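You operate a simulated robot arm through the tools that you are given. There is no shell and no other tool. Be economical: measure what you need, move in short steps, check, and stop when the job is done.

You run a simulated robot arm. Do the job below in one go: nothing can be reset, and whatever is moved stays where it is left.

## Task
Put things in order on the orange bench top. At the end: the green cube is on the grey board; the blue cube stands where the wide grey tape roll stood; the wide grey tape roll stands where the green cube stood; the orange cube stands where the blue cube stood; the black sleeve stands where the orange cube stood; whatever was shut is shut again. Leave all else as you found it, and nothing knocked over.

The check looks at the end state, three seconds after you hand in, the way a careful person would. Anything else that was tipped, shoved, dropped, spilled or broken makes it a failure.

## Robot
A 6-joint arm with a two-finger parallel gripper, fixed in place. Base frame: the origin is at the foot of the arm, x ahead of it, y to its left, z up; the work surface is at about z = 86. Readings come in cm, degrees, newtons and seconds.
With the tool pointing down near the work surface it reaches from about 26 to 68 cm from the base axis. Its first joint turns from -66.0 to 66.0 degrees. Payload 2.9 kg.
The tool frame sits at the grasp point between the pads (the TCP): z along the fingers, y along the line on which they close. The tips reach 3 cm beyond it. Largest opening 11 cm; finger width 2, thickness 1; the body of the gripper, 4.8 by 11.2 cm, starts 5.5 cm behind the TCP.
Orientation is that of the tool frame in the base frame, as [roll, pitch, yaw] about the fixed x, y, z axes, in that order (R = Rz(yaw) Ry(pitch) Rx(roll)). With the fingers straight down and closing along the base's y, the tool's x points along the base's -x, its y along +y and its z along -z.

## Interface
- The arm moves only by the tool apply_moves. Its argument "commands" is text: rows parted by semicolons, each of 7 numbers parted by spaces: the shift along the base's x, y, z in units of 25 mm (1.0 is 25 mm), then the turn, a rotation vector about the base's x, y, z in units of 5 degrees (1.0 is 5 degrees), then the closure in counts, from 0 (fully open) to 255 (shut). In form: x y z rx ry rz hand; .... A call has 1 to 10 rows; each row shifts and turns the commanded pose from where the row before left it. A call with a number of a shift or a turn outside -1 to 1 is refused whole. Each row takes 0.2 s and may step no farther than 5 cm and 8.6 degrees from the row before; otherwise, or with a gripper value out of range, the whole call is refused. A pose out of reach is approached as far as the arm can. The call stops where the force on the tool passes 40 N (or 10 N more than at its start, if that is more) or the arm is blocked; 0.2 s more then pass. The fingers move at their own pace (about 10.8 cm/s each) and stop on an object; they squeeze with about 40 N. The grip force told is the motor's: it shows also when the fingers shut on nothing. Time passes only in rows, and 0.2 s behind the last, so rows that do not move let the fingers close. The reply holds the time, the measured pose of the TCP, the force on the tool along the base axes, the opening and the grip force, in the units named above and with some noise.
- Cameras (640 x 400 px; columns grow to the right, rows downward): "scene" is fixed at [6.34, 42.01, 139.59]; the picture's right is [-0.88, -0.48, 0.00], its down [-0.22, 0.40, -0.89] and it looks along [0.43, -0.78, -0.46] (base axes); focal length 370 px, centre (320, 200). "wrist" rides on the gripper at [7.2, 1.7, -10.3] in the tool frame; the picture's right is [-0.23, 0.97, 0.00], its down [-0.76, -0.18, -0.62] and it looks along [-0.61, -0.14, 0.78] (tool axes); focal length 222 px, centre (320, 200). There is no depth. A picture from a camera that has moved, and an enlarged one, comes with that camera's place and axes in the base frame and with its lens.
- snapshot(camera): a new picture of that camera. No time passes.
- inspect(camera, box): a new picture of the part [left, top, right, bottom] of that camera's present view, enlarged. No time passes.
- finish_job(): hands the job in; it is judged then, once.

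Go step by step. Nothing tells you positions but the pictures and the camera data: compare them with the known pose of the tool, close in by small moves and look again before you grip or let go. The budget is 120 turns and 68 pictures, counting those below and the enlarged ones. Unless the task says otherwise, let go and move clear before handing in, and close with one line.

The tools are called after "Request:" by a JSON object that holds its "api" and its "payload". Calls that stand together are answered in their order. apply_moves: Moves the arm, as the interface text tells. Its arguments: {"type":"object","properties":{"commands":{"type":"string"}},"required":["commands"]} The other tools are called the same way: snapshot (camera) takes a picture; inspect (camera, box) takes an enlarged picture of a part of a camera's view; finish_job () hands the job in.

At the start:

```text
time: 0.0
tool_pos: [35.87, -16.88, 119.61]
orientation: [179.9, 0.0, 180.0]
contact_force: [-0.6, 0.4, -0.3]
opening: 11.0
grasp_force: 0.2
```

scene: 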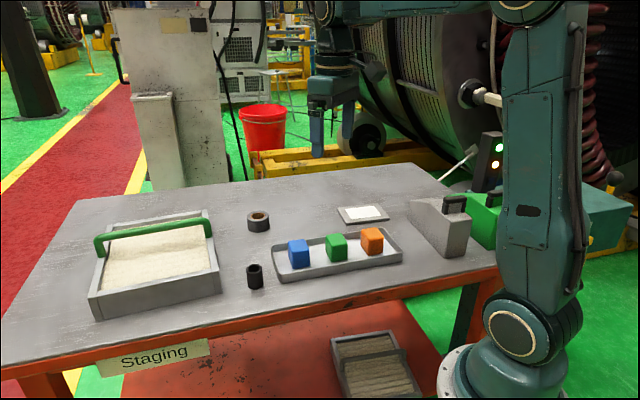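
wrist: 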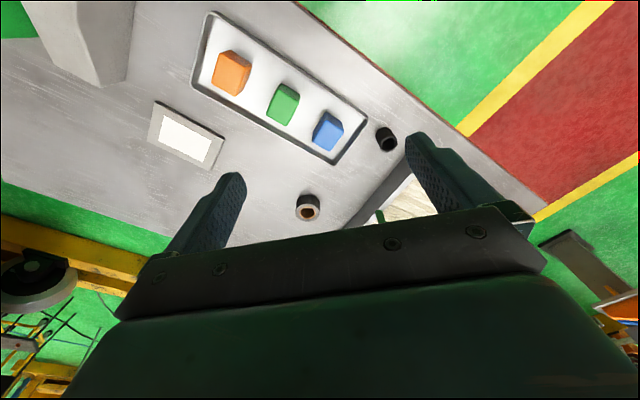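

I see a tray with three cubes, the tape roll, the black sleeve and a small board on the bench. I'll enlarge both views to get precise positions.

Request:
{"api": "inspect", "payload": {"camera": "scene", "box": [230, 180, 420, 300]}}

Request:
{"api": "inspect", "payload": {"camera": "wrist", "box": [130, 0, 450, 230]}}

Request:
{"api": "inspect", "payload": {"camera": "scene", "box": [380, 120, 640, 290]}}

```text
3.33 times, centred on (325, 240) of scene
camera zoom: at [6.34, 42.01, 139.59], right [-0.88, -0.48, 0.0], down [-0.22, 0.4, -0.89], along [0.43, -0.78, -0.46], focal length 1233 px, centre (303, 67)
```

zoom: 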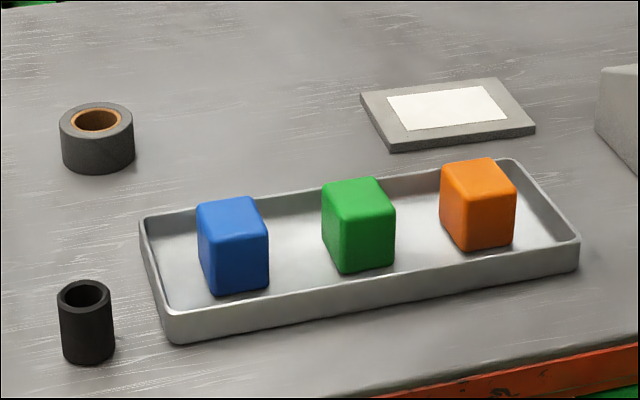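

```text
1.74 times, centred on (290, 115) of wrist
camera zoom: at [28.64, -15.27, 129.8], right [0.23, 0.97, 0.0], down [0.76, -0.18, 0.62], along [0.61, -0.14, -0.78], focal length 386 px, centre (372, 348)
```

zoom: 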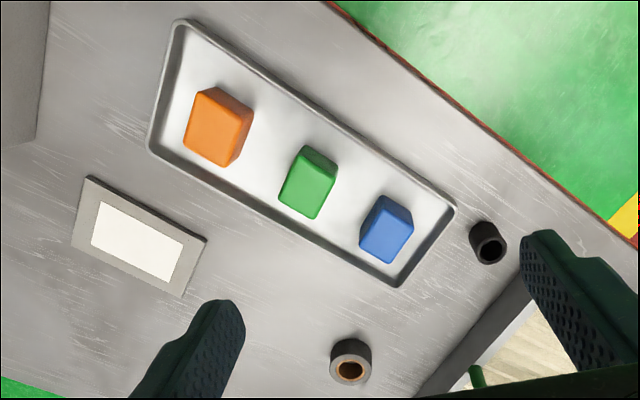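

```text
2.35 times, centred on (510, 205) of scene
camera zoom: at [6.34, 42.01, 139.59], right [-0.88, -0.48, 0.0], down [-0.22, 0.4, -0.89], along [0.43, -0.78, -0.46], focal length 871 px, centre (-127, 188)
```

zoom: 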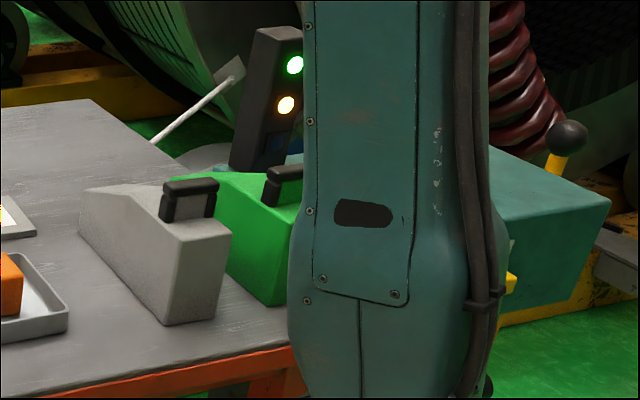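

Nothing on the bench appears shut. The chain is green→board, tape→green spot, blue→tape spot, orange→blue spot, sleeve→orange spot. I take green at about (38.1, -23.9), with the cubes turned 45°. I'll turn the hand to match and hover above it.

Request:
{"api": "apply_moves", "payload": {"commands": "0.1 -0.312 -0.8 0 0 -1 0;0.1 -0.312 -0.8 0 0 -1 0;0.1 -0.312 -0.8 0 0 -1 0;0.1 -0.312 -0.8 0 0 -1 30;0.1 -0.312 -0.8 0 0 -1 60;0.1 -0.312 -0.8 0 0 -1 93;0.1 -0.312 -0.8 0 0 -1 93;0.1 -0.312 -0.8 0 0 -1 93;0.1 -0.312 -0.8 0 0 -1 93;0 0 0 0 0 0 93"}}

Request:
{"api": "snapshot", "payload": {"camera": "wrist"}}

Request:
{"api": "snapshot", "payload": {"camera": "scene"}}

```text
time: 2.2
tool_pos: [38.19, -24.06, 101.49]
orientation: [180.0, -0.1, 134.9]
contact_force: [0.4, -0.2, 0.0]
opening: 7.0
grasp_force: 0.1
```

```text
62 pictures are left
camera wrist: at [34.26, -17.71, 111.71], right [0.85, 0.53, 0.0], down [0.41, -0.66, 0.62], along [0.33, -0.53, -0.78], focal length 222 px, centre (320, 200)
```

wrist: 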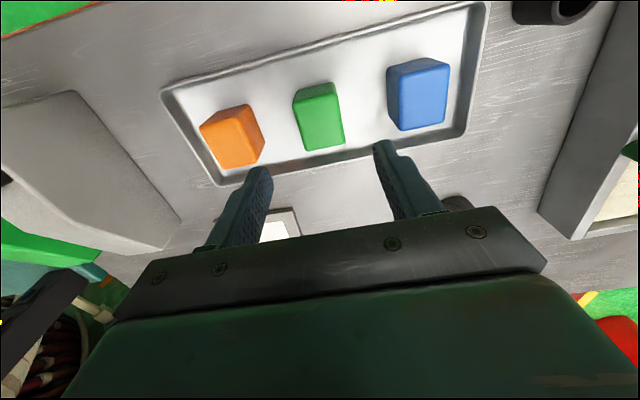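

```text
61 pictures are left
```

scene: 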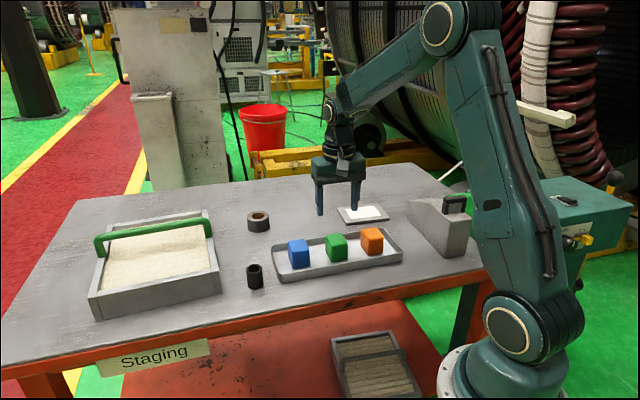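

The hand is over green. I'll zoom the wrist view to measure the cubes.

Request:
{"api": "inspect", "payload": {"camera": "wrist", "box": [150, 0, 500, 219]}}

```text
1.83 times, centred on (325, 110) of wrist
camera zoom: at [34.26, -17.71, 111.71], right [0.85, 0.53, 0.0], down [0.41, -0.66, 0.62], along [0.33, -0.53, -0.78], focal length 406 px, centre (311, 365)
```

zoom: 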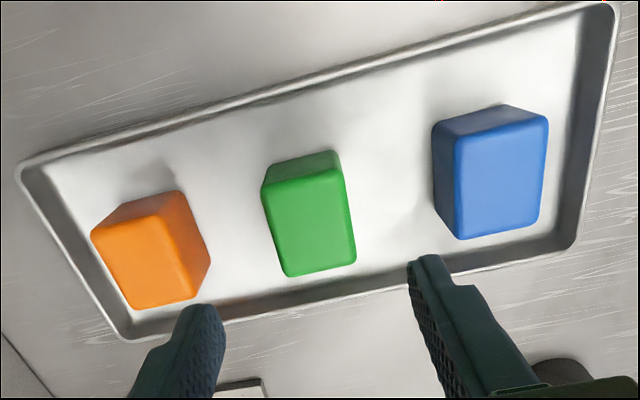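

Green measures about 4 cm wide, centred near (38.3, -24.1) and turned about 44°, so the hand is lined up. I'll descend and grip.

Request:
{"api": "apply_moves", "payload": {"commands": "0.04 -0.02 -0.9 0 0 0 93;0 0 -0.9 0 0 0 93;0 0 -0.9 0 0 0 93;0 0 -0.9 0 0 0 93;0 0 -0.9 0 0 0 93;0 0 0 0 0 0 93"}}

Request:
{"api": "inspect", "payload": {"camera": "scene", "box": [230, 180, 420, 300]}}

Request:
{"api": "snapshot", "payload": {"camera": "wrist"}}

```text
time: 3.6
tool_pos: [38.34, -24.05, 90.27]
orientation: [179.9, 0.1, 134.9]
contact_force: [0.1, 0.8, 0.1]
opening: 7.0
grasp_force: 0.1
```

```text
3.33 times, centred on (325, 240) of scene
camera zoom: at [6.34, 42.01, 139.59], right [-0.88, -0.48, 0.0], down [-0.22, 0.4, -0.89], along [0.43, -0.78, -0.46], focal length 1233 px, centre (303, 67)
```

zoom: 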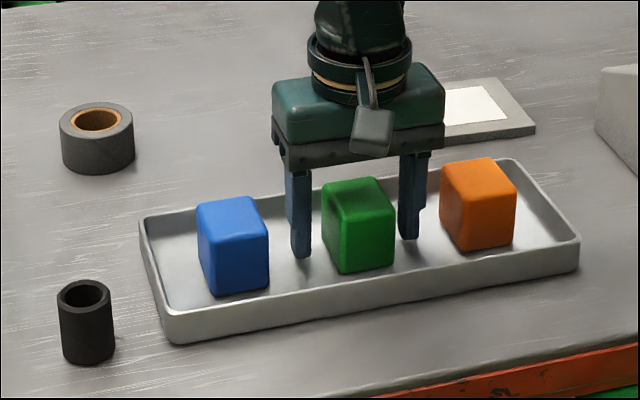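

```text
58 pictures are left
camera wrist: at [34.43, -17.71, 100.39], right [0.85, 0.53, 0.0], down [0.41, -0.66, 0.62], along [0.33, -0.53, -0.78], focal length 222 px, centre (320, 200)
```

wrist: 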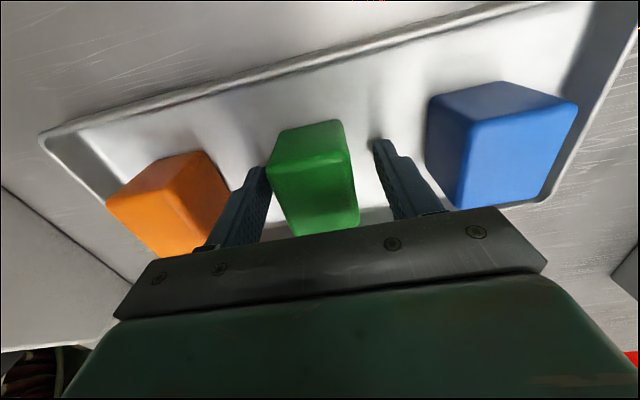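

The fingers straddle green evenly. I'll lower slightly, close and lift.

Request:
{"api": "apply_moves", "payload": {"commands": "0 0 -0.2 0 0 0 93;0 0 0 0 0 0 255;0 0 0 0 0 0 255;0 0 0 0 0 0 255;0 0 0.5 0 0 0 255;0 0 0.9 0 0 0 255;0 0 0.9 0 0 0 255;0 0 0.9 0 0 0 255;0 0 0.9 0 0 0 255"}}

Request:
{"api": "snapshot", "payload": {"camera": "wrist"}}

Request:
{"api": "snapshot", "payload": {"camera": "scene"}}

```text
time: 5.6
tool_pos: [38.25, -24.06, 100.15]
orientation: [-179.9, -0.1, 135.0]
contact_force: [0.6, 0.6, -0.9]
opening: 0.01
grasp_force: 37.6
```

```text
57 pictures are left
camera wrist: at [34.33, -17.7, 110.31], right [0.85, 0.53, 0.0], down [0.41, -0.66, 0.62], along [0.33, -0.53, -0.78], focal length 222 px, centre (320, 200)
```

wrist: 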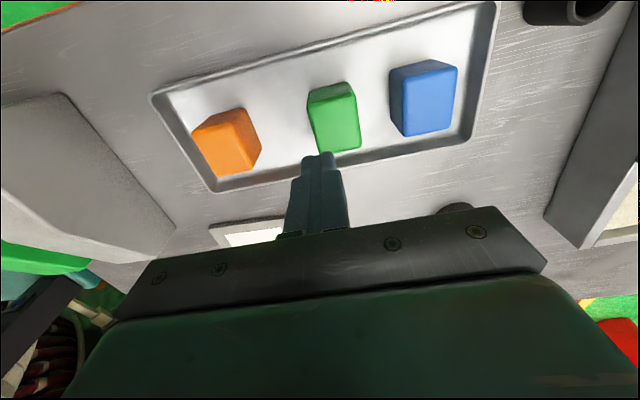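

```text
56 pictures are left
```

scene: 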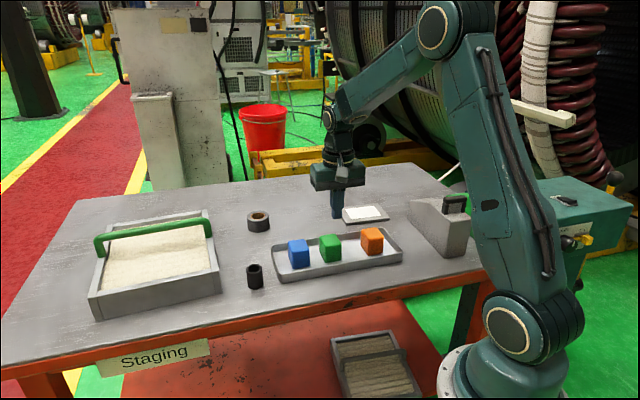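

The grip missed: the fingers are shut and green has slid slightly toward blue. I'll zoom in to see where green is now.

Request:
{"api": "inspect", "payload": {"camera": "scene", "box": [230, 180, 420, 300]}}

Request:
{"api": "inspect", "payload": {"camera": "wrist", "box": [150, 0, 500, 219]}}

```text
3.33 times, centred on (325, 240) of scene
camera zoom: at [6.34, 42.01, 139.59], right [-0.88, -0.48, 0.0], down [-0.22, 0.4, -0.89], along [0.43, -0.78, -0.46], focal length 1233 px, centre (303, 67)
```

zoom: 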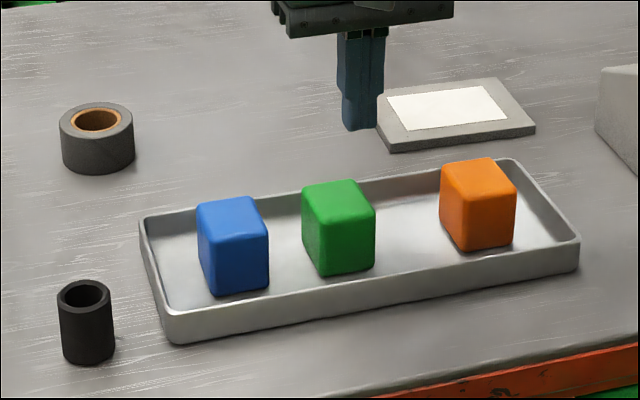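

```text
1.83 times, centred on (325, 110) of wrist
camera zoom: at [34.33, -17.7, 110.31], right [0.85, 0.53, 0.0], down [0.41, -0.66, 0.62], along [0.33, -0.53, -0.78], focal length 406 px, centre (311, 365)
```

zoom: 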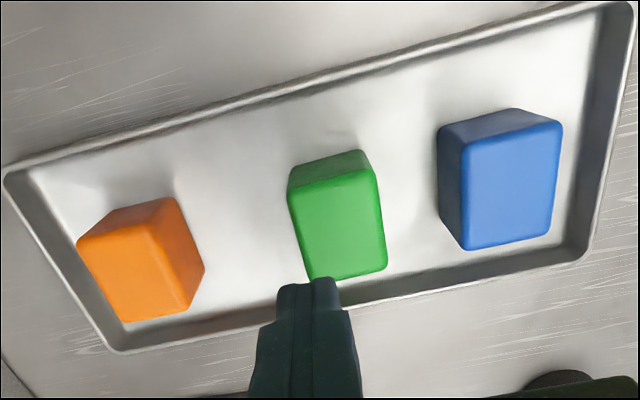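

Green slid about 1.4 cm along the tray, to about (39.4, -23.1), and did not turn. I'll open, centre on it, go down and close without lifting, so I can read the opening.

Request:
{"api": "apply_moves", "payload": {"commands": "0.25 0.2 0 0 0 0 93;0.25 0.2 -0.2 0 0 0 93;0 0 -1 0 0 0 93;0 0 -1 0 0 0 93;0 0 -1 0 0 0 93;0 0 -0.95 0 0 0 93;0 0 0 0 0 0 93"}}

Request:
{"api": "inspect", "payload": {"camera": "scene", "box": [230, 180, 420, 300]}}

```text
time: 7.2
tool_pos: [39.42, -23.16, 89.74]
orientation: [-180.0, 0.0, 135.0]
contact_force: [-0.2, -0.1, -0.6]
opening: 7.01
grasp_force: 0.1
```

```text
3.33 times, centred on (325, 240) of scene
camera zoom: at [6.34, 42.01, 139.59], right [-0.88, -0.48, 0.0], down [-0.22, 0.4, -0.89], along [0.43, -0.78, -0.46], focal length 1233 px, centre (303, 67)
```

zoom: 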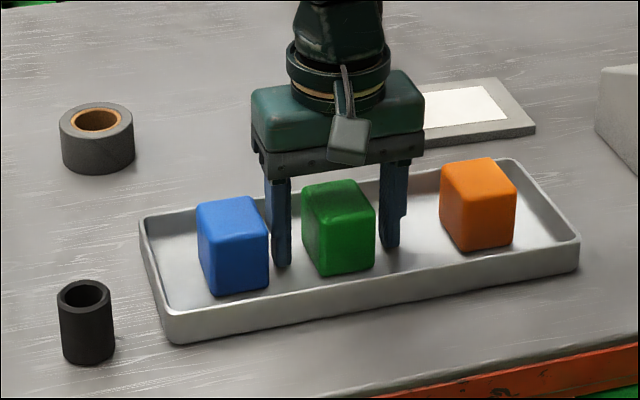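

The fingers are around green. I'll close now, without lifting.

Request:
{"api": "apply_moves", "payload": {"commands": "0 0 0 0 0 0 255;0 0 0 0 0 0 255;0 0 0 0 0 0 255"}}

Request:
{"api": "inspect", "payload": {"camera": "scene", "box": [230, 180, 420, 300]}}

```text
time: 8.0
tool_pos: [39.59, -23.04, 89.8]
orientation: [180.0, 0.0, 135.0]
contact_force: [0.4, 1.2, 0.1]
opening: 4.14
grasp_force: 39.8
```

```text
3.33 times, centred on (325, 240) of scene
camera zoom: at [6.34, 42.01, 139.59], right [-0.88, -0.48, 0.0], down [-0.22, 0.4, -0.89], along [0.43, -0.78, -0.46], focal length 1233 px, centre (303, 67)
```

zoom: 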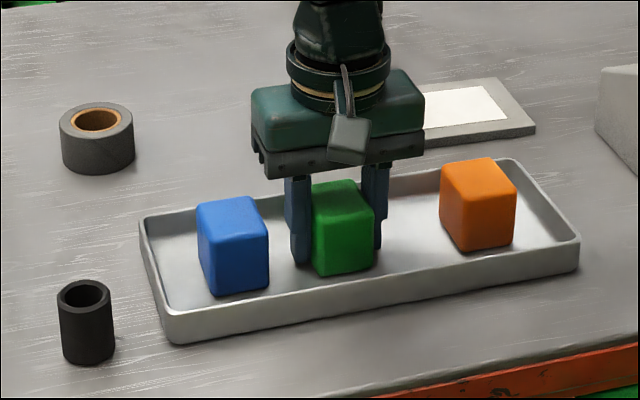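

It's gripped at an opening of 4.14. I'll lift gently in small steps and check.

Request:
{"api": "apply_moves", "payload": {"commands": "0 0 0.1 0 0 0 255;0 0 0.1 0 0 0 255;0 0 0.15 0 0 0 255;0 0 0.15 0 0 0 255"}}

Request:
{"api": "inspect", "payload": {"camera": "scene", "box": [230, 180, 420, 300]}}

```text
time: 9.0
tool_pos: [39.39, -23.14, 91.09]
orientation: [179.9, 0.0, 135.0]
contact_force: [0.0, 0.2, -0.9]
opening: 4.12
grasp_force: 39.8
```

```text
3.33 times, centred on (325, 240) of scene
camera zoom: at [6.34, 42.01, 139.59], right [-0.88, -0.48, 0.0], down [-0.22, 0.4, -0.89], along [0.43, -0.78, -0.46], focal length 1233 px, centre (303, 67)
```

zoom: 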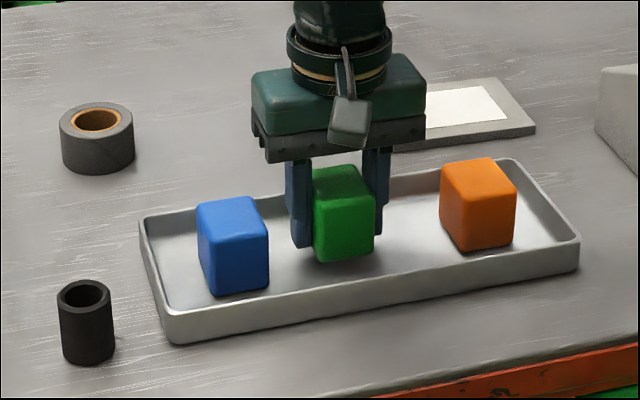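

It's holding. I'll keep lifting gently and carry green toward the board, centred at about (40.5, -45.6).

Request:
{"api": "apply_moves", "payload": {"commands": "0 0 0.3 0 0 0 255;0 0 0.5 0 0 0 255;0 0 0.6 0 0 0 255;0 0 0.6 0 0 0 255;0 0 0.5 0 0 0 255;0 0 0.3 0 0 0 255;0 -0.3 0 0 0 0 255;0.03 -0.6 0 0 0 0 255;0.03 -0.8 0 0 0 0 255;0.03 -0.8 0 0 0 0 255"}}

Request:
{"api": "apply_moves", "payload": {"commands": "0.04 -0.8 0 0 0 0 255;0.04 -0.8 0 0 0 0 255;0.05 -0.8 0 0 0 0 255;0.05 -0.8 0 0 0 0 255;0.05 -0.8 0 0 0 0 255;0.05 -0.8 0 0 0 0 255;0.04 -0.8 0 0 0 0 255;0.03 -0.6 0 0 0 0 255;0 -0.3 0 0 0 0 255;0 0 0 0 0 0 255"}}

Request:
{"api": "snapshot", "payload": {"camera": "scene"}}

Request:
{"api": "snapshot", "payload": {"camera": "wrist"}}

```text
time: 11.2
tool_pos: [39.77, -29.26, 97.98]
orientation: [-180.0, 0.1, 135.0]
contact_force: [-0.3, -0.5, -1.1]
opening: 4.15
grasp_force: 40.0
```

```text
time: 13.4
tool_pos: [40.68, -45.64, 97.8]
orientation: [-179.9, 0.0, 135.0]
contact_force: [-0.6, -0.2, -0.8]
opening: 4.12
grasp_force: 39.7
```

```text
50 pictures are left
```

scene: 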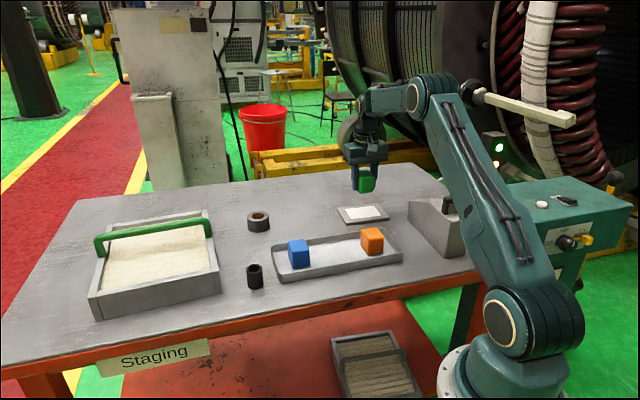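

```text
49 pictures are left
camera wrist: at [36.64, -39.25, 108.11], right [0.85, 0.53, 0.0], down [0.41, -0.66, 0.62], along [0.33, -0.53, -0.78], focal length 222 px, centre (320, 200)
```

wrist: 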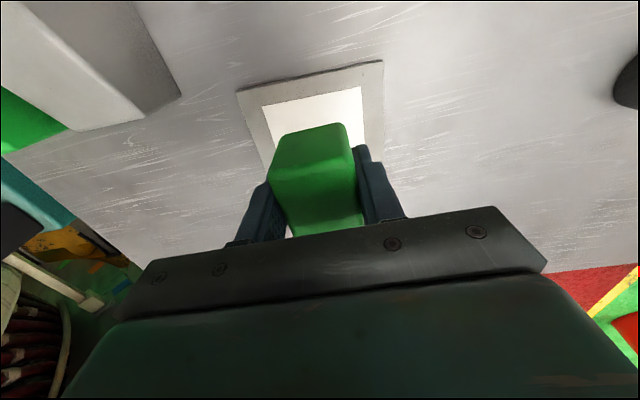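

Green is held above the board centre. I'll lower it until just above the board, then look.

Request:
{"api": "apply_moves", "payload": {"commands": "0 -0.1 -0.3 0 0 0 255;0 0 -0.6 0 0 0 255;0 0 -0.7 0 0 0 255;0 0 -0.6 0 0 0 255;0 0 -0.4 0 0 0 255;0 0 0 0 0 0 255"}}

Request:
{"api": "inspect", "payload": {"camera": "scene", "box": [310, 160, 420, 230]}}

```text
time: 14.8
tool_pos: [40.52, -45.74, 91.41]
orientation: [180.0, 0.0, 135.0]
contact_force: [0.0, -0.6, -1.2]
opening: 4.12
grasp_force: 39.9
```

```text
5.71 times, centred on (365, 195) of scene
camera zoom: at [6.34, 42.01, 139.59], right [-0.88, -0.48, 0.0], down [-0.22, 0.4, -0.89], along [0.43, -0.78, -0.46], focal length 2114 px, centre (63, 229)
```

zoom: 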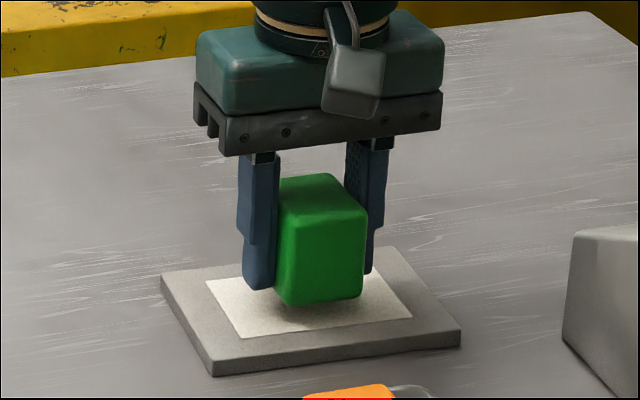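

Green is just above the white sheet, roughly 1 cm up. I'll lower it in small steps until the force shows contact.

Request:
{"api": "apply_moves", "payload": {"commands": "0 0 -0.1 0 0 0 255;0 0 -0.1 0 0 0 255;0 0 -0.08 0 0 0 255;0 0 0 0 0 0 255"}}

Request:
{"api": "inspect", "payload": {"camera": "scene", "box": [310, 160, 420, 230]}}

```text
time: 15.8
tool_pos: [40.57, -45.74, 90.75]
orientation: [-180.0, 0.0, 135.0]
contact_force: [0.3, -0.3, -1.4]
opening: 4.12
grasp_force: 39.9
```

```text
5.71 times, centred on (365, 195) of scene
camera zoom: at [6.34, 42.01, 139.59], right [-0.88, -0.48, 0.0], down [-0.22, 0.4, -0.89], along [0.43, -0.78, -0.46], focal length 2114 px, centre (63, 229)
```

zoom: 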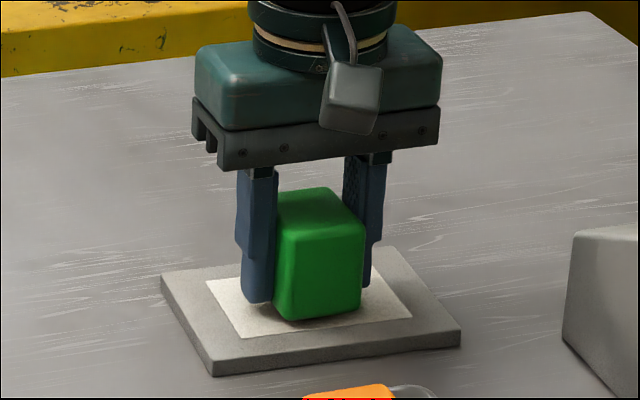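

There is still a small gap. I'll continue down in 1 mm steps.

Request:
{"api": "apply_moves", "payload": {"commands": "0 0 -0.05 0 0 0 255;0 0 -0.05 0 0 0 255;0 0 0 0 0 0 255"}}

Request:
{"api": "apply_moves", "payload": {"commands": "0 0 -0.05 0 0 0 255;0 0 0 0 0 0 255"}}

Request:
{"api": "apply_moves", "payload": {"commands": "0 0 -0.05 0 0 0 255;0 0 0 0 0 0 255"}}

Request:
{"api": "inspect", "payload": {"camera": "scene", "box": [310, 160, 420, 230]}}

```text
time: 16.6
tool_pos: [40.48, -45.83, 90.43]
orientation: [-180.0, 0.0, 135.0]
contact_force: [0.5, 0.3, -1.3]
opening: 4.12
grasp_force: 40.3
```

```text
time: 17.2
tool_pos: [40.63, -45.88, 90.47]
orientation: [-180.0, -0.1, 135.0]
contact_force: [0.5, 0.2, -1.4]
opening: 4.14
grasp_force: 40.3
```

```text
time: 17.8
tool_pos: [40.48, -45.7, 90.41]
orientation: [-180.0, 0.1, 135.1]
contact_force: [0.2, 0.6, -0.4]
opening: 4.15
grasp_force: 40.0
```

```text
5.71 times, centred on (365, 195) of scene
camera zoom: at [6.34, 42.01, 139.59], right [-0.88, -0.48, 0.0], down [-0.22, 0.4, -0.89], along [0.43, -0.78, -0.46], focal length 2114 px, centre (63, 229)
```

zoom: 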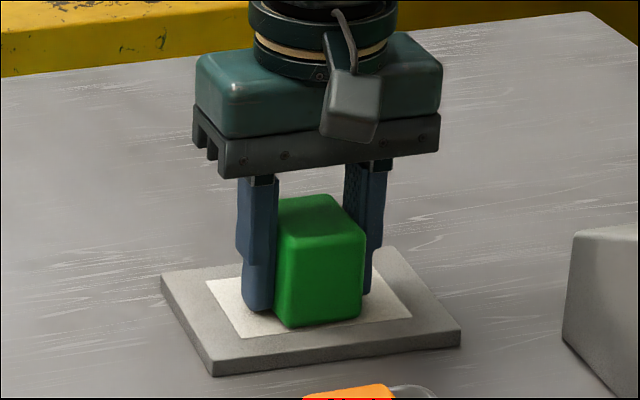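

Contact is starting to show. I'll go one more millimetre, open, and rise straight up.

Request:
{"api": "apply_moves", "payload": {"commands": "0 0 -0.04 0 0 0 255;0 0 0 0 0 0 255;0 0 0 0 0 0 140;0 0 0 0 0 0 93;0 0 0 0 0 0 93;0 0 0.5 0 0 0 93;0 0 0.9 0 0 0 93;0 0 0.9 0 0 0 93;0 0 0.9 0 0 0 93"}}

Request:
{"api": "inspect", "payload": {"camera": "scene", "box": [230, 160, 420, 300]}}

```text
time: 19.8
tool_pos: [40.5, -45.88, 98.34]
orientation: [180.0, 0.0, 135.0]
contact_force: [0.8, 0.2, 0.2]
opening: 7.0
grasp_force: 0.1
```

```text
2.86 times, centred on (325, 230) of scene
camera zoom: at [6.34, 42.02, 139.59], right [-0.88, -0.48, 0.0], down [-0.22, 0.4, -0.89], along [0.43, -0.78, -0.46], focal length 1057 px, centre (306, 114)
```

zoom: 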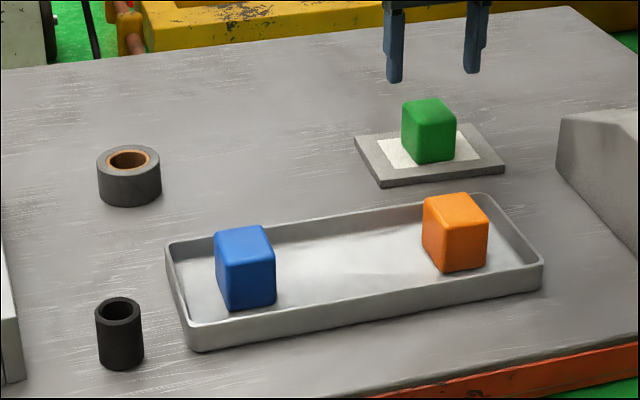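

Green stands on the board. Next is the tape roll, which I take to be at about (63.5, -26.4), near the reach limit. I'll move toward it high up.

Request:
{"api": "apply_moves", "payload": {"commands": "0.78 0.756 0 0 0 0 80;0.78 0.756 0 0 0 0 60;0.78 0.756 0 0 0 0 35;0.78 0.756 0 0 0 0 35;0.78 0.756 0 0 0 0 35;0.78 0.756 0 0 0 0 35;0.78 0.756 0 0 0 0 35;0.78 0.756 0 0 0 0 35;0.78 0.756 0 0 0 0 35;0.78 0.756 0 0 0 0 35"}}

Request:
{"api": "apply_moves", "payload": {"commands": "0.5 0.1 -0.2 0 0 0 35;0.5 0.1 -0.2 0 0 0 35;0.4 0.05 -0.2 0 0 0 35;0 0 0 0 0 0 35"}}

Request:
{"api": "inspect", "payload": {"camera": "scene", "box": [200, 160, 390, 280]}}

Request:
{"api": "snapshot", "payload": {"camera": "wrist"}}

```text
time: 22.0
tool_pos: [60.2, -26.86, 98.19]
orientation: [-179.9, 0.0, 135.1]
contact_force: [-0.2, -0.7, -0.1]
opening: 9.49
grasp_force: 0.0
```

```text
time: 23.0
tool_pos: [61.8, -26.52, 97.53]
orientation: [-179.9, 0.1, 135.0]
contact_force: [-0.1, 0.3, 0.2]
opening: 9.49
grasp_force: 0.1
out of reach, approached as far as the arm can: row 2, 3
```

```text
3.33 times, centred on (295, 220) of scene
camera zoom: at [6.34, 42.01, 139.59], right [-0.88, -0.48, 0.0], down [-0.22, 0.4, -0.89], along [0.43, -0.78, -0.46], focal length 1233 px, centre (403, 133)
```

zoom: 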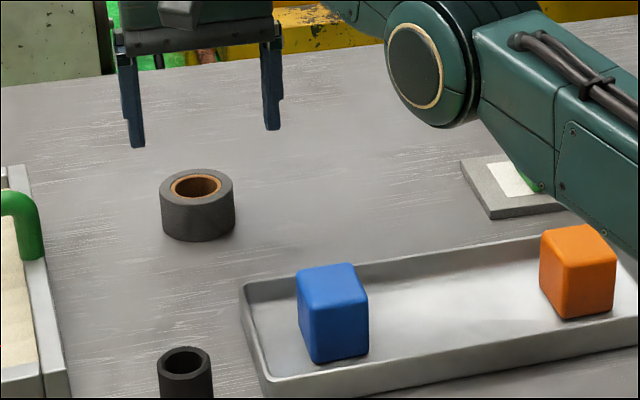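

```text
43 pictures are left
camera wrist: at [57.88, -20.19, 107.63], right [0.85, 0.53, 0.0], down [0.41, -0.66, 0.62], along [0.33, -0.53, -0.78], focal length 222 px, centre (320, 200)
```

wrist: 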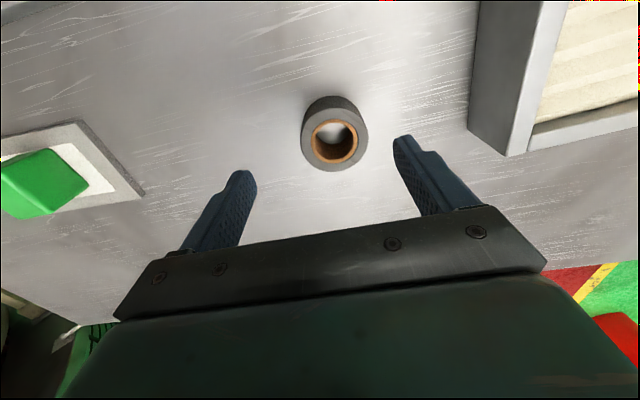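

The tool stops about 1 cm short when upright. I'll turn it so it closes tangentially and tilt it 8° outward about the closing axis to gain reach.

Request:
{"api": "apply_moves", "payload": {"commands": "-0.6 0.2 0 0 0 0.9 35;-0.4 0.1 0 0 0 0.9 35;0 0 0 0 0 0.9 35;0 0 0 0 0 0.9 35;0 0 0 0 0 0.88 35;0 0 0 -0.307 -0.738 0 35;0 0 0 -0.307 -0.738 0 35;0 0 0 0 0 0 35"}}

```text
time: 24.8
tool_pos: [59.39, -25.69, 97.45]
orientation: [-180.0, 8.0, 157.4]
contact_force: [0.2, 0.2, -0.2]
opening: 9.5
grasp_force: 0.0
```

Request:
{"api": "apply_moves", "payload": {"commands": "0.5 -0.07 -0.3 0 0 0 35;0.5 -0.07 -0.4 0 0 0 35;0.5 -0.08 -0.4 0 0 0 35;0 0 0 0 0 0 35"}}

Request:
{"api": "inspect", "payload": {"camera": "scene", "box": [200, 160, 390, 280]}}

Request:
{"api": "snapshot", "payload": {"camera": "wrist"}}

```text
time: 25.8
tool_pos: [63.14, -26.33, 94.71]
orientation: [-179.9, 8.0, 157.4]
contact_force: [0.3, 0.5, -0.7]
opening: 9.51
grasp_force: 0.0
```

```text
3.33 times, centred on (295, 220) of scene
camera zoom: at [6.34, 42.01, 139.59], right [-0.88, -0.48, 0.0], down [-0.22, 0.4, -0.89], along [0.43, -0.78, -0.46], focal length 1233 px, centre (403, 133)
```

zoom: 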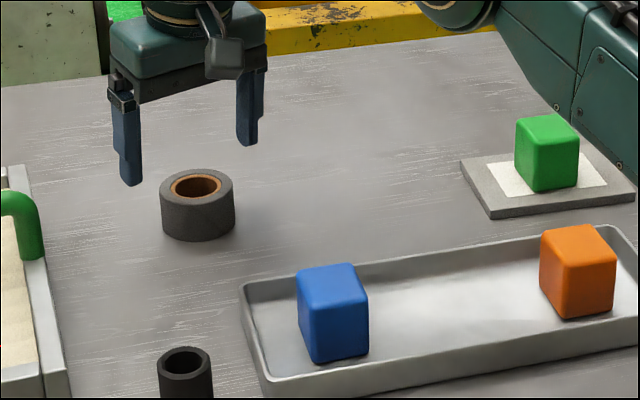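

```text
41 pictures are left
camera wrist: at [55.82, -21.36, 103.86], right [0.58, 0.81, 0.03], down [0.55, -0.42, 0.72], along [0.6, -0.4, -0.69], focal length 222 px, centre (320, 200)
```

wrist: 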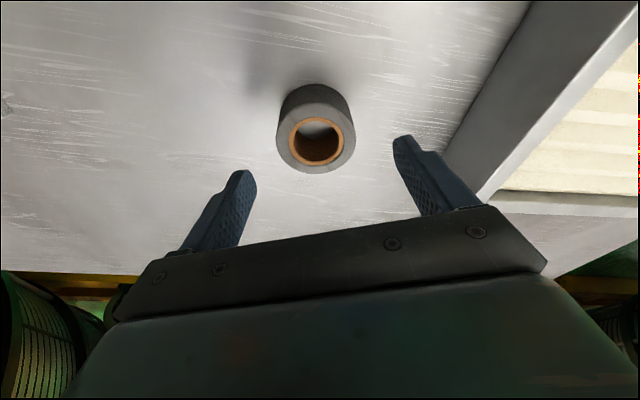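

The tilted tool reaches, and both views put the roll at about (63.4, -26.4). I'll descend straight.

Request:
{"api": "apply_moves", "payload": {"commands": "0 0 -0.5 0 0 0 35;0 0 -0.6 0 0 0 35;0 0 -0.6 0 0 0 35;0 0 -0.2 0 0 0 35;0 0 0 0 0 0 35"}}

Request:
{"api": "inspect", "payload": {"camera": "scene", "box": [200, 160, 390, 280]}}

```text
time: 27.0
tool_pos: [63.26, -26.18, 89.92]
orientation: [180.0, 8.0, 157.4]
contact_force: [-0.2, -0.2, -0.2]
opening: 9.48
grasp_force: 0.0
```

```text
3.33 times, centred on (295, 220) of scene
camera zoom: at [6.34, 42.01, 139.59], right [-0.88, -0.48, 0.0], down [-0.22, 0.4, -0.89], along [0.43, -0.78, -0.46], focal length 1233 px, centre (403, 133)
```

zoom: 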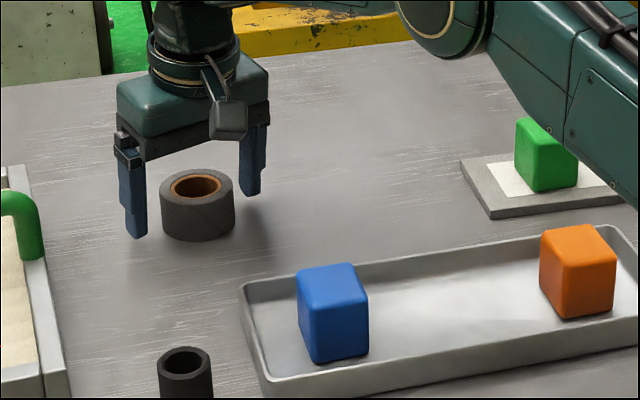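

The fingers straddle the roll. I'll lower a touch, close and check.

Request:
{"api": "apply_moves", "payload": {"commands": "0 0 -0.12 0 0 0 35;0 0 0 0 0 0 100;0 0 0 0 0 0 255;0 0 0 0 0 0 255;0 0 0 0 0 0 255;0 0 0.1 0 0 0 255;0 0 0.1 0 0 0 255;0 0 0.2 0 0 0 255"}}

Request:
{"api": "inspect", "payload": {"camera": "scene", "box": [200, 160, 390, 280]}}

```text
time: 28.8
tool_pos: [63.27, -26.36, 90.57]
orientation: [180.0, 8.0, 157.4]
contact_force: [-0.5, 0.4, -0.4]
opening: 5.86
grasp_force: 40.1
```

```text
3.33 times, centred on (295, 220) of scene
camera zoom: at [6.34, 42.01, 139.59], right [-0.88, -0.48, 0.0], down [-0.22, 0.4, -0.89], along [0.43, -0.78, -0.46], focal length 1233 px, centre (403, 133)
```

zoom: 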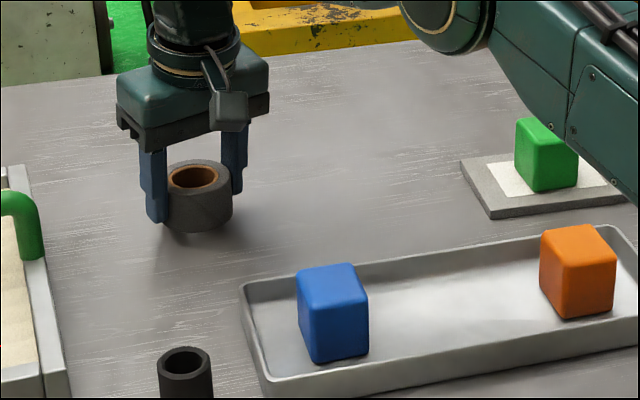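

The roll is held, with an opening of 5.86. I'll lift it, carry it to green's old place in the tray and turn back to the tray's direction.

Request:
{"api": "apply_moves", "payload": {"commands": "0 0 0.4 0 0 0 255;0 0 0.6 0 0 0 255;0 0 0.7 0 0 0 255;0 0 0.6 0 0 0 255;0 0 0.4 0 0 0 255;-0.4 0.04 0 0 0 -0.3 255;-0.7 0.08 0 0 0 -0.4 255;-0.8 0.09 0 0 0 -0.4 255;-0.8 0.09 0 0 0 -0.4 255;-0.8 0.09 0 0 0 -0.4 255"}}

Request:
{"api": "apply_moves", "payload": {"commands": "-0.8 0.09 0 0 0 -0.4 255;-0.8 0.09 0 0 0 -0.4 255;-0.8 0.09 0 0 0 -0.4 255;-0.8 0.09 0 0 0 -0.4 255;-0.8 0.09 0 0 0 -0.4 255;-0.8 0.09 0 0 0 -0.4 255;-0.8 0.09 0 0 0 -0.38 255;-0.7 0.08 0 0 0 -0.2 255;-0.3 0.05 0 0 0 0 255;0 0 0 0 0 0 255"}}

Request:
{"api": "inspect", "payload": {"camera": "scene", "box": [230, 160, 420, 280]}}

```text
time: 31.0
tool_pos: [54.34, -25.42, 97.57]
orientation: [180.0, 8.0, 147.9]
contact_force: [-0.8, 0.0, -1.1]
opening: 5.87
grasp_force: 40.3
```

```text
time: 33.2
tool_pos: [37.92, -23.53, 97.59]
orientation: [-179.9, 8.0, 133.0]
contact_force: [-0.1, -0.1, -1.5]
opening: 5.86
grasp_force: 40.2
```

```text
3.33 times, centred on (325, 220) of scene
camera zoom: at [6.34, 42.01, 139.59], right [-0.88, -0.48, 0.0], down [-0.22, 0.4, -0.89], along [0.43, -0.78, -0.46], focal length 1233 px, centre (303, 133)
```

zoom: 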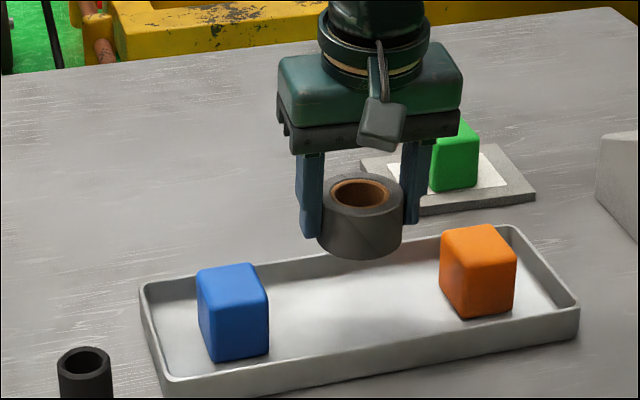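

The roll is over green's old spot. I'll lower it to just above the tray floor.

Request:
{"api": "apply_moves", "payload": {"commands": "0 0 -0.4 0 0 0 255;0 0 -0.6 0 0 0 255;0 0 -0.7 0 0 0 255;0 0 -0.6 0 0 0 255;0 0 -0.4 0 0 0 255;0 0 0 0 0 0 255"}}

Request:
{"api": "inspect", "payload": {"camera": "scene", "box": [230, 180, 420, 300]}}

```text
time: 34.6
tool_pos: [37.82, -23.46, 90.73]
orientation: [-180.0, 8.0, 133.0]
contact_force: [-0.5, -0.6, -1.6]
opening: 5.84
grasp_force: 39.6
```

```text
3.33 times, centred on (325, 240) of scene
camera zoom: at [6.34, 42.01, 139.59], right [-0.88, -0.48, 0.0], down [-0.22, 0.4, -0.89], along [0.43, -0.78, -0.46], focal length 1233 px, centre (303, 67)
```

zoom: 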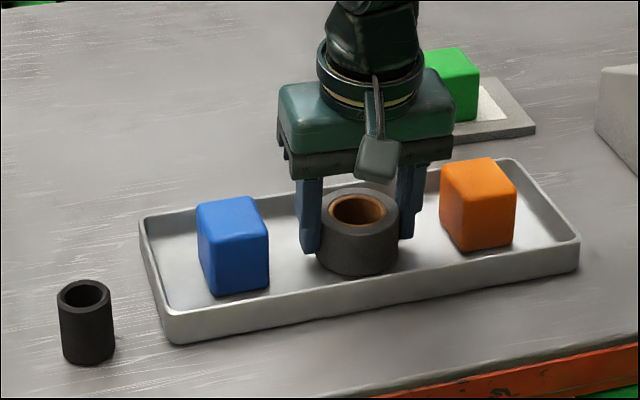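

The roll looks about 0.4 cm too close to the camera. I'll nudge it back and lower it gently to contact.

Request:
{"api": "apply_moves", "payload": {"commands": "0.08 -0.14 0 0 0 0 255;0 0 -0.1 0 0 0 255;0 0 -0.05 0 0 0 255;0 0 0 0 0 0 255"}}

Request:
{"api": "apply_moves", "payload": {"commands": "0 0 -0.05 0 0 0 255;0 0 0 0 0 0 255"}}

Request:
{"api": "apply_moves", "payload": {"commands": "0 0 -0.04 0 0 0 255;0 0 0 0 0 0 255"}}

Request:
{"api": "inspect", "payload": {"camera": "scene", "box": [230, 180, 420, 300]}}

```text
time: 35.6
tool_pos: [38.17, -23.89, 90.28]
orientation: [180.0, 8.1, 133.0]
contact_force: [-1.1, 2.4, 7.9]
opening: 5.87
grasp_force: 39.9
```

```text
time: 36.2
tool_pos: [38.17, -23.85, 90.36]
orientation: [179.9, 8.2, 133.0]
contact_force: [-2.3, 7.6, 27.4]
opening: 5.86
grasp_force: 39.7
```

```text
time: 36.6
tool_pos: [38.22, -23.93, 90.27]
orientation: [179.8, 8.2, 133.0]
contact_force: [-1.7, 2.1, 6.4]
opening: 5.87
grasp_force: 40.1
stopped in row 1: the force on the tool passed its limit (the readings are from after the stop); the commanded pose is now the measured one
```

```text
3.33 times, centred on (325, 240) of scene
camera zoom: at [6.33, 42.02, 139.59], right [-0.88, -0.48, 0.0], down [-0.22, 0.4, -0.89], along [0.43, -0.78, -0.46], focal length 1233 px, centre (303, 67)
```

zoom: 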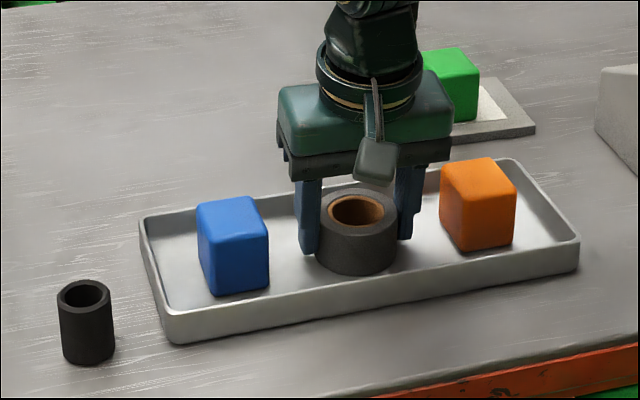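

The roll is resting on the tray floor. I'll open and rise.

Request:
{"api": "apply_moves", "payload": {"commands": "0 0 0 0 0 0 110;0 0 0 0 0 0 75;0 0 0 0 0 0 75;0 0 0.4 0 0 0 75;0 0 0.9 0 0 0 75;0 0 0.9 0 0 0 75;0 0 0.9 0 0 0 75;0 0 0 0 0 0 75"}}

Request:
{"api": "inspect", "payload": {"camera": "scene", "box": [230, 180, 420, 300]}}

Request:
{"api": "snapshot", "payload": {"camera": "wrist"}}

```text
time: 38.4
tool_pos: [37.99, -23.84, 98.05]
orientation: [179.9, 8.1, 133.0]
contact_force: [-0.1, -0.1, -0.1]
opening: 7.75
grasp_force: 0.2
```

```text
3.33 times, centred on (325, 240) of scene
camera zoom: at [6.34, 42.01, 139.59], right [-0.88, -0.48, 0.0], down [-0.22, 0.4, -0.89], along [0.43, -0.78, -0.46], focal length 1233 px, centre (303, 67)
```

zoom: 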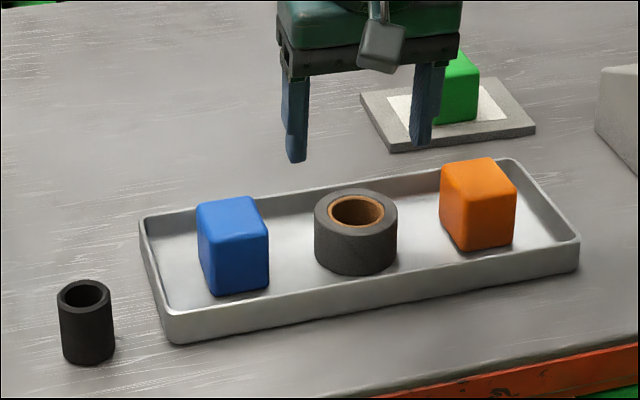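

```text
34 pictures are left
camera wrist: at [33.4, -16.39, 107.18], right [0.87, 0.5, 0.03], down [0.32, -0.61, 0.72], along [0.38, -0.62, -0.69], focal length 222 px, centre (320, 200)
```

wrist: 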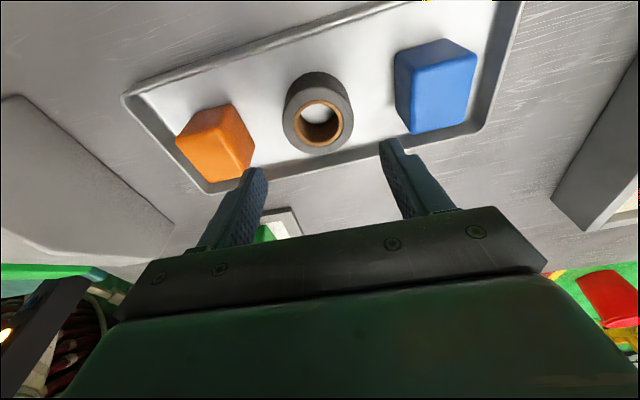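

The roll stands where green stood. Next is blue at about (44.4, -17.15). I'll keep the 8° tilt for the far placement and hover with a 6 cm opening.

Request:
{"api": "apply_moves", "payload": {"commands": "0.5 0.55 0 0 0 0.2 116;0.6 0.65 0 0 0 0.2 116;0.7 0.75 0 0 0 0 116;0.71 0.78 0 0 0 0 116;0 0 -0.6 0 0 0 116;0 0 -0.8 0 0 0 116;0 0 0 0 0 0 116"}}

Request:
{"api": "inspect", "payload": {"camera": "scene", "box": [230, 180, 420, 300]}}

Request:
{"api": "snapshot", "payload": {"camera": "wrist"}}

```text
time: 40.0
tool_pos: [44.65, -17.14, 94.45]
orientation: [179.9, 8.3, 135.0]
contact_force: [-0.1, -0.2, 0.8]
opening: 6.01
grasp_force: 0.0
```

```text
3.33 times, centred on (325, 240) of scene
camera zoom: at [6.34, 42.01, 139.59], right [-0.88, -0.48, 0.0], down [-0.22, 0.4, -0.89], along [0.43, -0.78, -0.46], focal length 1233 px, centre (303, 67)
```

zoom: 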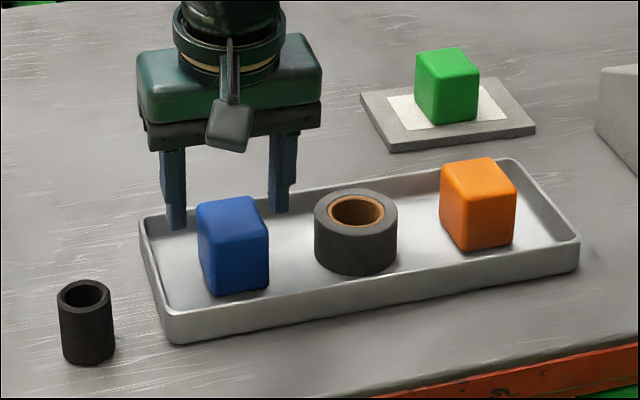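

```text
32 pictures are left
camera wrist: at [39.65, -9.79, 103.54], right [0.85, 0.53, 0.03], down [0.34, -0.6, 0.72], along [0.4, -0.6, -0.69], focal length 222 px, centre (320, 200)
```

wrist: 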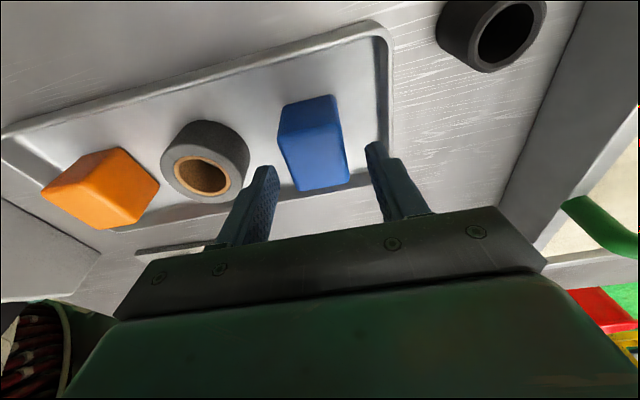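

I'll shift by about (-0.5, +0.25) cm to centre on blue, then descend.

Request:
{"api": "apply_moves", "payload": {"commands": "-0.2 0.1 0 0 0 0 116;0 0 -0.5 0 0 0 116;0 0 -0.6 0 0 0 116;0 0 -0.55 0 0 0 116;0 0 0 0 0 0 116"}}

Request:
{"api": "inspect", "payload": {"camera": "scene", "box": [230, 200, 350, 300]}}

```text
time: 41.2
tool_pos: [43.97, -16.65, 90.27]
orientation: [179.9, 8.3, 135.0]
contact_force: [0.9, -0.5, 0.0]
opening: 6.01
grasp_force: 0.0
```

```text
4.00 times, centred on (290, 250) of scene
camera zoom: at [6.34, 42.01, 139.59], right [-0.88, -0.48, 0.0], down [-0.22, 0.4, -0.89], along [0.43, -0.78, -0.46], focal length 1480 px, centre (440, 0)
```

zoom: 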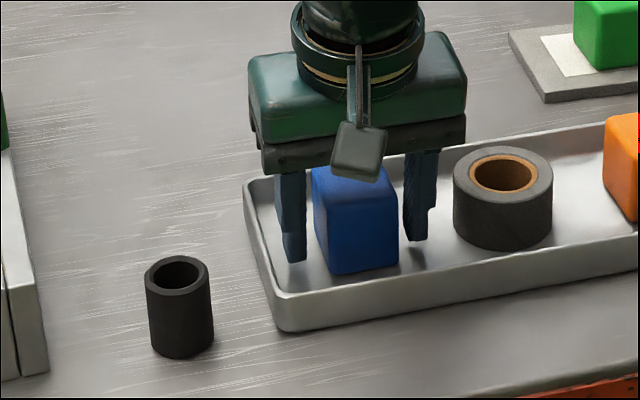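

The fingers straddle blue well. I'll close and lift gently.

Request:
{"api": "apply_moves", "payload": {"commands": "0 0 -0.05 0 0 0 116;0 0 0 0 0 0 180;0 0 0 0 0 0 255;0 0 0 0 0 0 255;0 0 0 0 0 0 255;0 0 0.1 0 0 0 255;0 0 0.1 0 0 0 255;0 0 0.2 0 0 0 255;0 0 0 0 0 0 255"}}

Request:
{"api": "inspect", "payload": {"camera": "scene", "box": [230, 200, 350, 300]}}

```text
time: 43.2
tool_pos: [44.08, -16.7, 91.31]
orientation: [179.9, 8.2, 134.9]
contact_force: [0.8, -0.6, -0.9]
opening: 4.11
grasp_force: 40.3
```

```text
4.00 times, centred on (290, 250) of scene
camera zoom: at [6.34, 42.01, 139.59], right [-0.88, -0.48, 0.0], down [-0.22, 0.4, -0.89], along [0.43, -0.78, -0.46], focal length 1480 px, centre (440, 0)
```

zoom: 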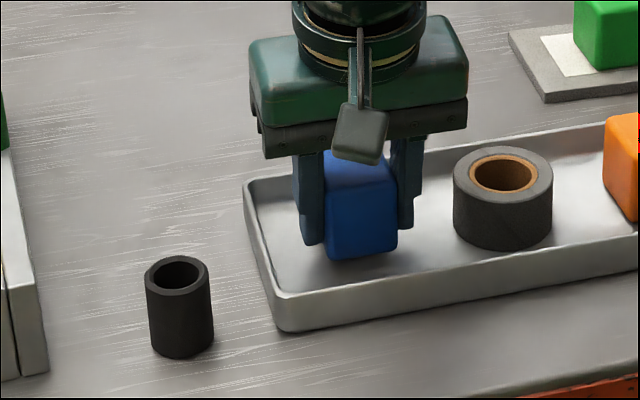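

Blue is held. I'll lift it and carry it toward the roll's old place, turning back to tangential.

Request:
{"api": "apply_moves", "payload": {"commands": "0 0 0.4 0 0 0 255;0 0 0.6 0 0 0 255;0 0 0.6 0 0 0 255;0 0 0.4 0 0 0 255;0.4 -0.2 0 0 0 0.3 255;0.65 -0.32 0 0 0 0.45 255;0.7 -0.35 0 0 0 0.5 255;0.7 -0.35 0 0 0 0.5 255;0.7 -0.35 0 0 0 0.5 255;0.7 -0.35 0 0 0 0.5 255"}}

Request:
{"api": "apply_moves", "payload": {"commands": "0.7 -0.35 0 0 0 0.5 255;0.7 -0.35 0 0 0 0.5 255;0.7 -0.35 0 0 0 0.5 255;0.6 -0.3 -0.2 0 0 0.23 255;0.5 -0.3 -0.3 0 0 0 255;0.3 -0.2 -0.3 0 0 0 255;0.2 -0.1 -0.3 0 0 0 255;0 0 0 0 0 0 255"}}

Request:
{"api": "inspect", "payload": {"camera": "scene", "box": [200, 160, 390, 280]}}

```text
time: 45.4
tool_pos: [53.58, -21.66, 96.18]
orientation: [179.9, 8.2, 148.9]
contact_force: [0.5, 0.4, -0.4]
opening: 4.13
grasp_force: 40.3
```

```text
time: 47.2
tool_pos: [62.94, -26.61, 93.6]
orientation: [179.9, 8.2, 157.4]
contact_force: [-0.4, 0.2, -0.2]
opening: 4.13
grasp_force: 40.0
```

```text
3.33 times, centred on (295, 220) of scene
camera zoom: at [6.34, 42.01, 139.59], right [-0.88, -0.48, 0.0], down [-0.22, 0.4, -0.89], along [0.43, -0.78, -0.46], focal length 1233 px, centre (403, 133)
```

zoom: 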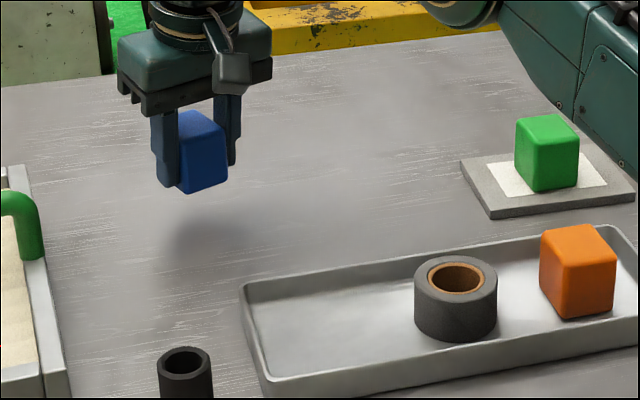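

I'll correct y slightly and lower to near the bench.

Request:
{"api": "apply_moves", "payload": {"commands": "0 0.14 -0.2 0 0 0 255;0 0 -0.4 0 0 0 255;0 0 -0.4 0 0 0 255;0 0 -0.3 0 0 0 255;0 0 0 0 0 0 255"}}

Request:
{"api": "inspect", "payload": {"camera": "scene", "box": [200, 160, 390, 280]}}

```text
time: 48.4
tool_pos: [62.76, -26.13, 90.31]
orientation: [179.9, 8.2, 157.4]
contact_force: [-0.3, -0.4, -1.0]
opening: 4.17
grasp_force: 40.6
```

```text
3.33 times, centred on (295, 220) of scene
camera zoom: at [6.34, 42.01, 139.59], right [-0.88, -0.48, 0.0], down [-0.22, 0.4, -0.89], along [0.43, -0.78, -0.46], focal length 1233 px, centre (403, 133)
```

zoom: 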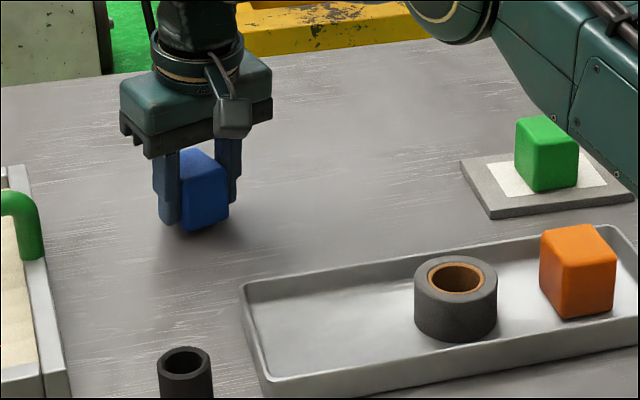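

The footprint lines up with the roll's old centre. I'll lower to contact.

Request:
{"api": "apply_moves", "payload": {"commands": "0 0 -0.1 0 0 0 255;0 0 -0.06 0 0 0 255;0 0 0 0 0 0 255"}}

Request:
{"api": "apply_moves", "payload": {"commands": "0 0 -0.05 0 0 0 255;0 0 0 0 0 0 255"}}

Request:
{"api": "apply_moves", "payload": {"commands": "0 0 -0.04 0 0 0 255;0 0 0 0 0 0 255"}}

```text
time: 49.2
tool_pos: [62.87, -26.12, 89.83]
orientation: [179.9, 8.2, 157.3]
contact_force: [-1.2, 0.1, -1.5]
opening: 4.14
grasp_force: 40.3
```

```text
time: 49.8
tool_pos: [62.78, -26.19, 89.78]
orientation: [179.9, 8.2, 157.5]
contact_force: [-0.2, 0.3, 0.4]
opening: 4.1
grasp_force: 39.9
```

```text
time: 50.4
tool_pos: [62.75, -26.21, 89.8]
orientation: [-180.0, 8.2, 157.5]
contact_force: [-0.1, -0.2, -0.8]
opening: 4.12
grasp_force: 40.1
```

Request:
{"api": "apply_moves", "payload": {"commands": "0 0 -0.05 0 0 0 255;0 0 0 0 0 0 255"}}

Request:
{"api": "inspect", "payload": {"camera": "scene", "box": [220, 170, 300, 240]}}

```text
time: 51.0
tool_pos: [62.89, -26.18, 89.66]
orientation: [179.9, 8.3, 157.3]
contact_force: [-1.4, 0.5, 3.8]
opening: 4.14
grasp_force: 40.0
```

```text
5.71 times, centred on (260, 205) of scene
camera zoom: at [6.33, 42.02, 139.59], right [-0.88, -0.48, 0.0], down [-0.22, 0.4, -0.89], along [0.43, -0.78, -0.46], focal length 2114 px, centre (663, 171)
```

zoom: 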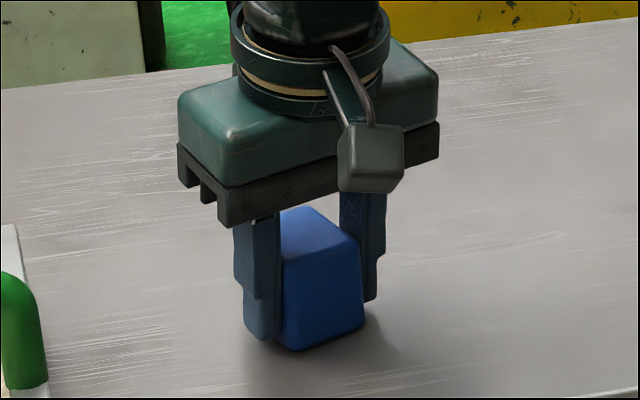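

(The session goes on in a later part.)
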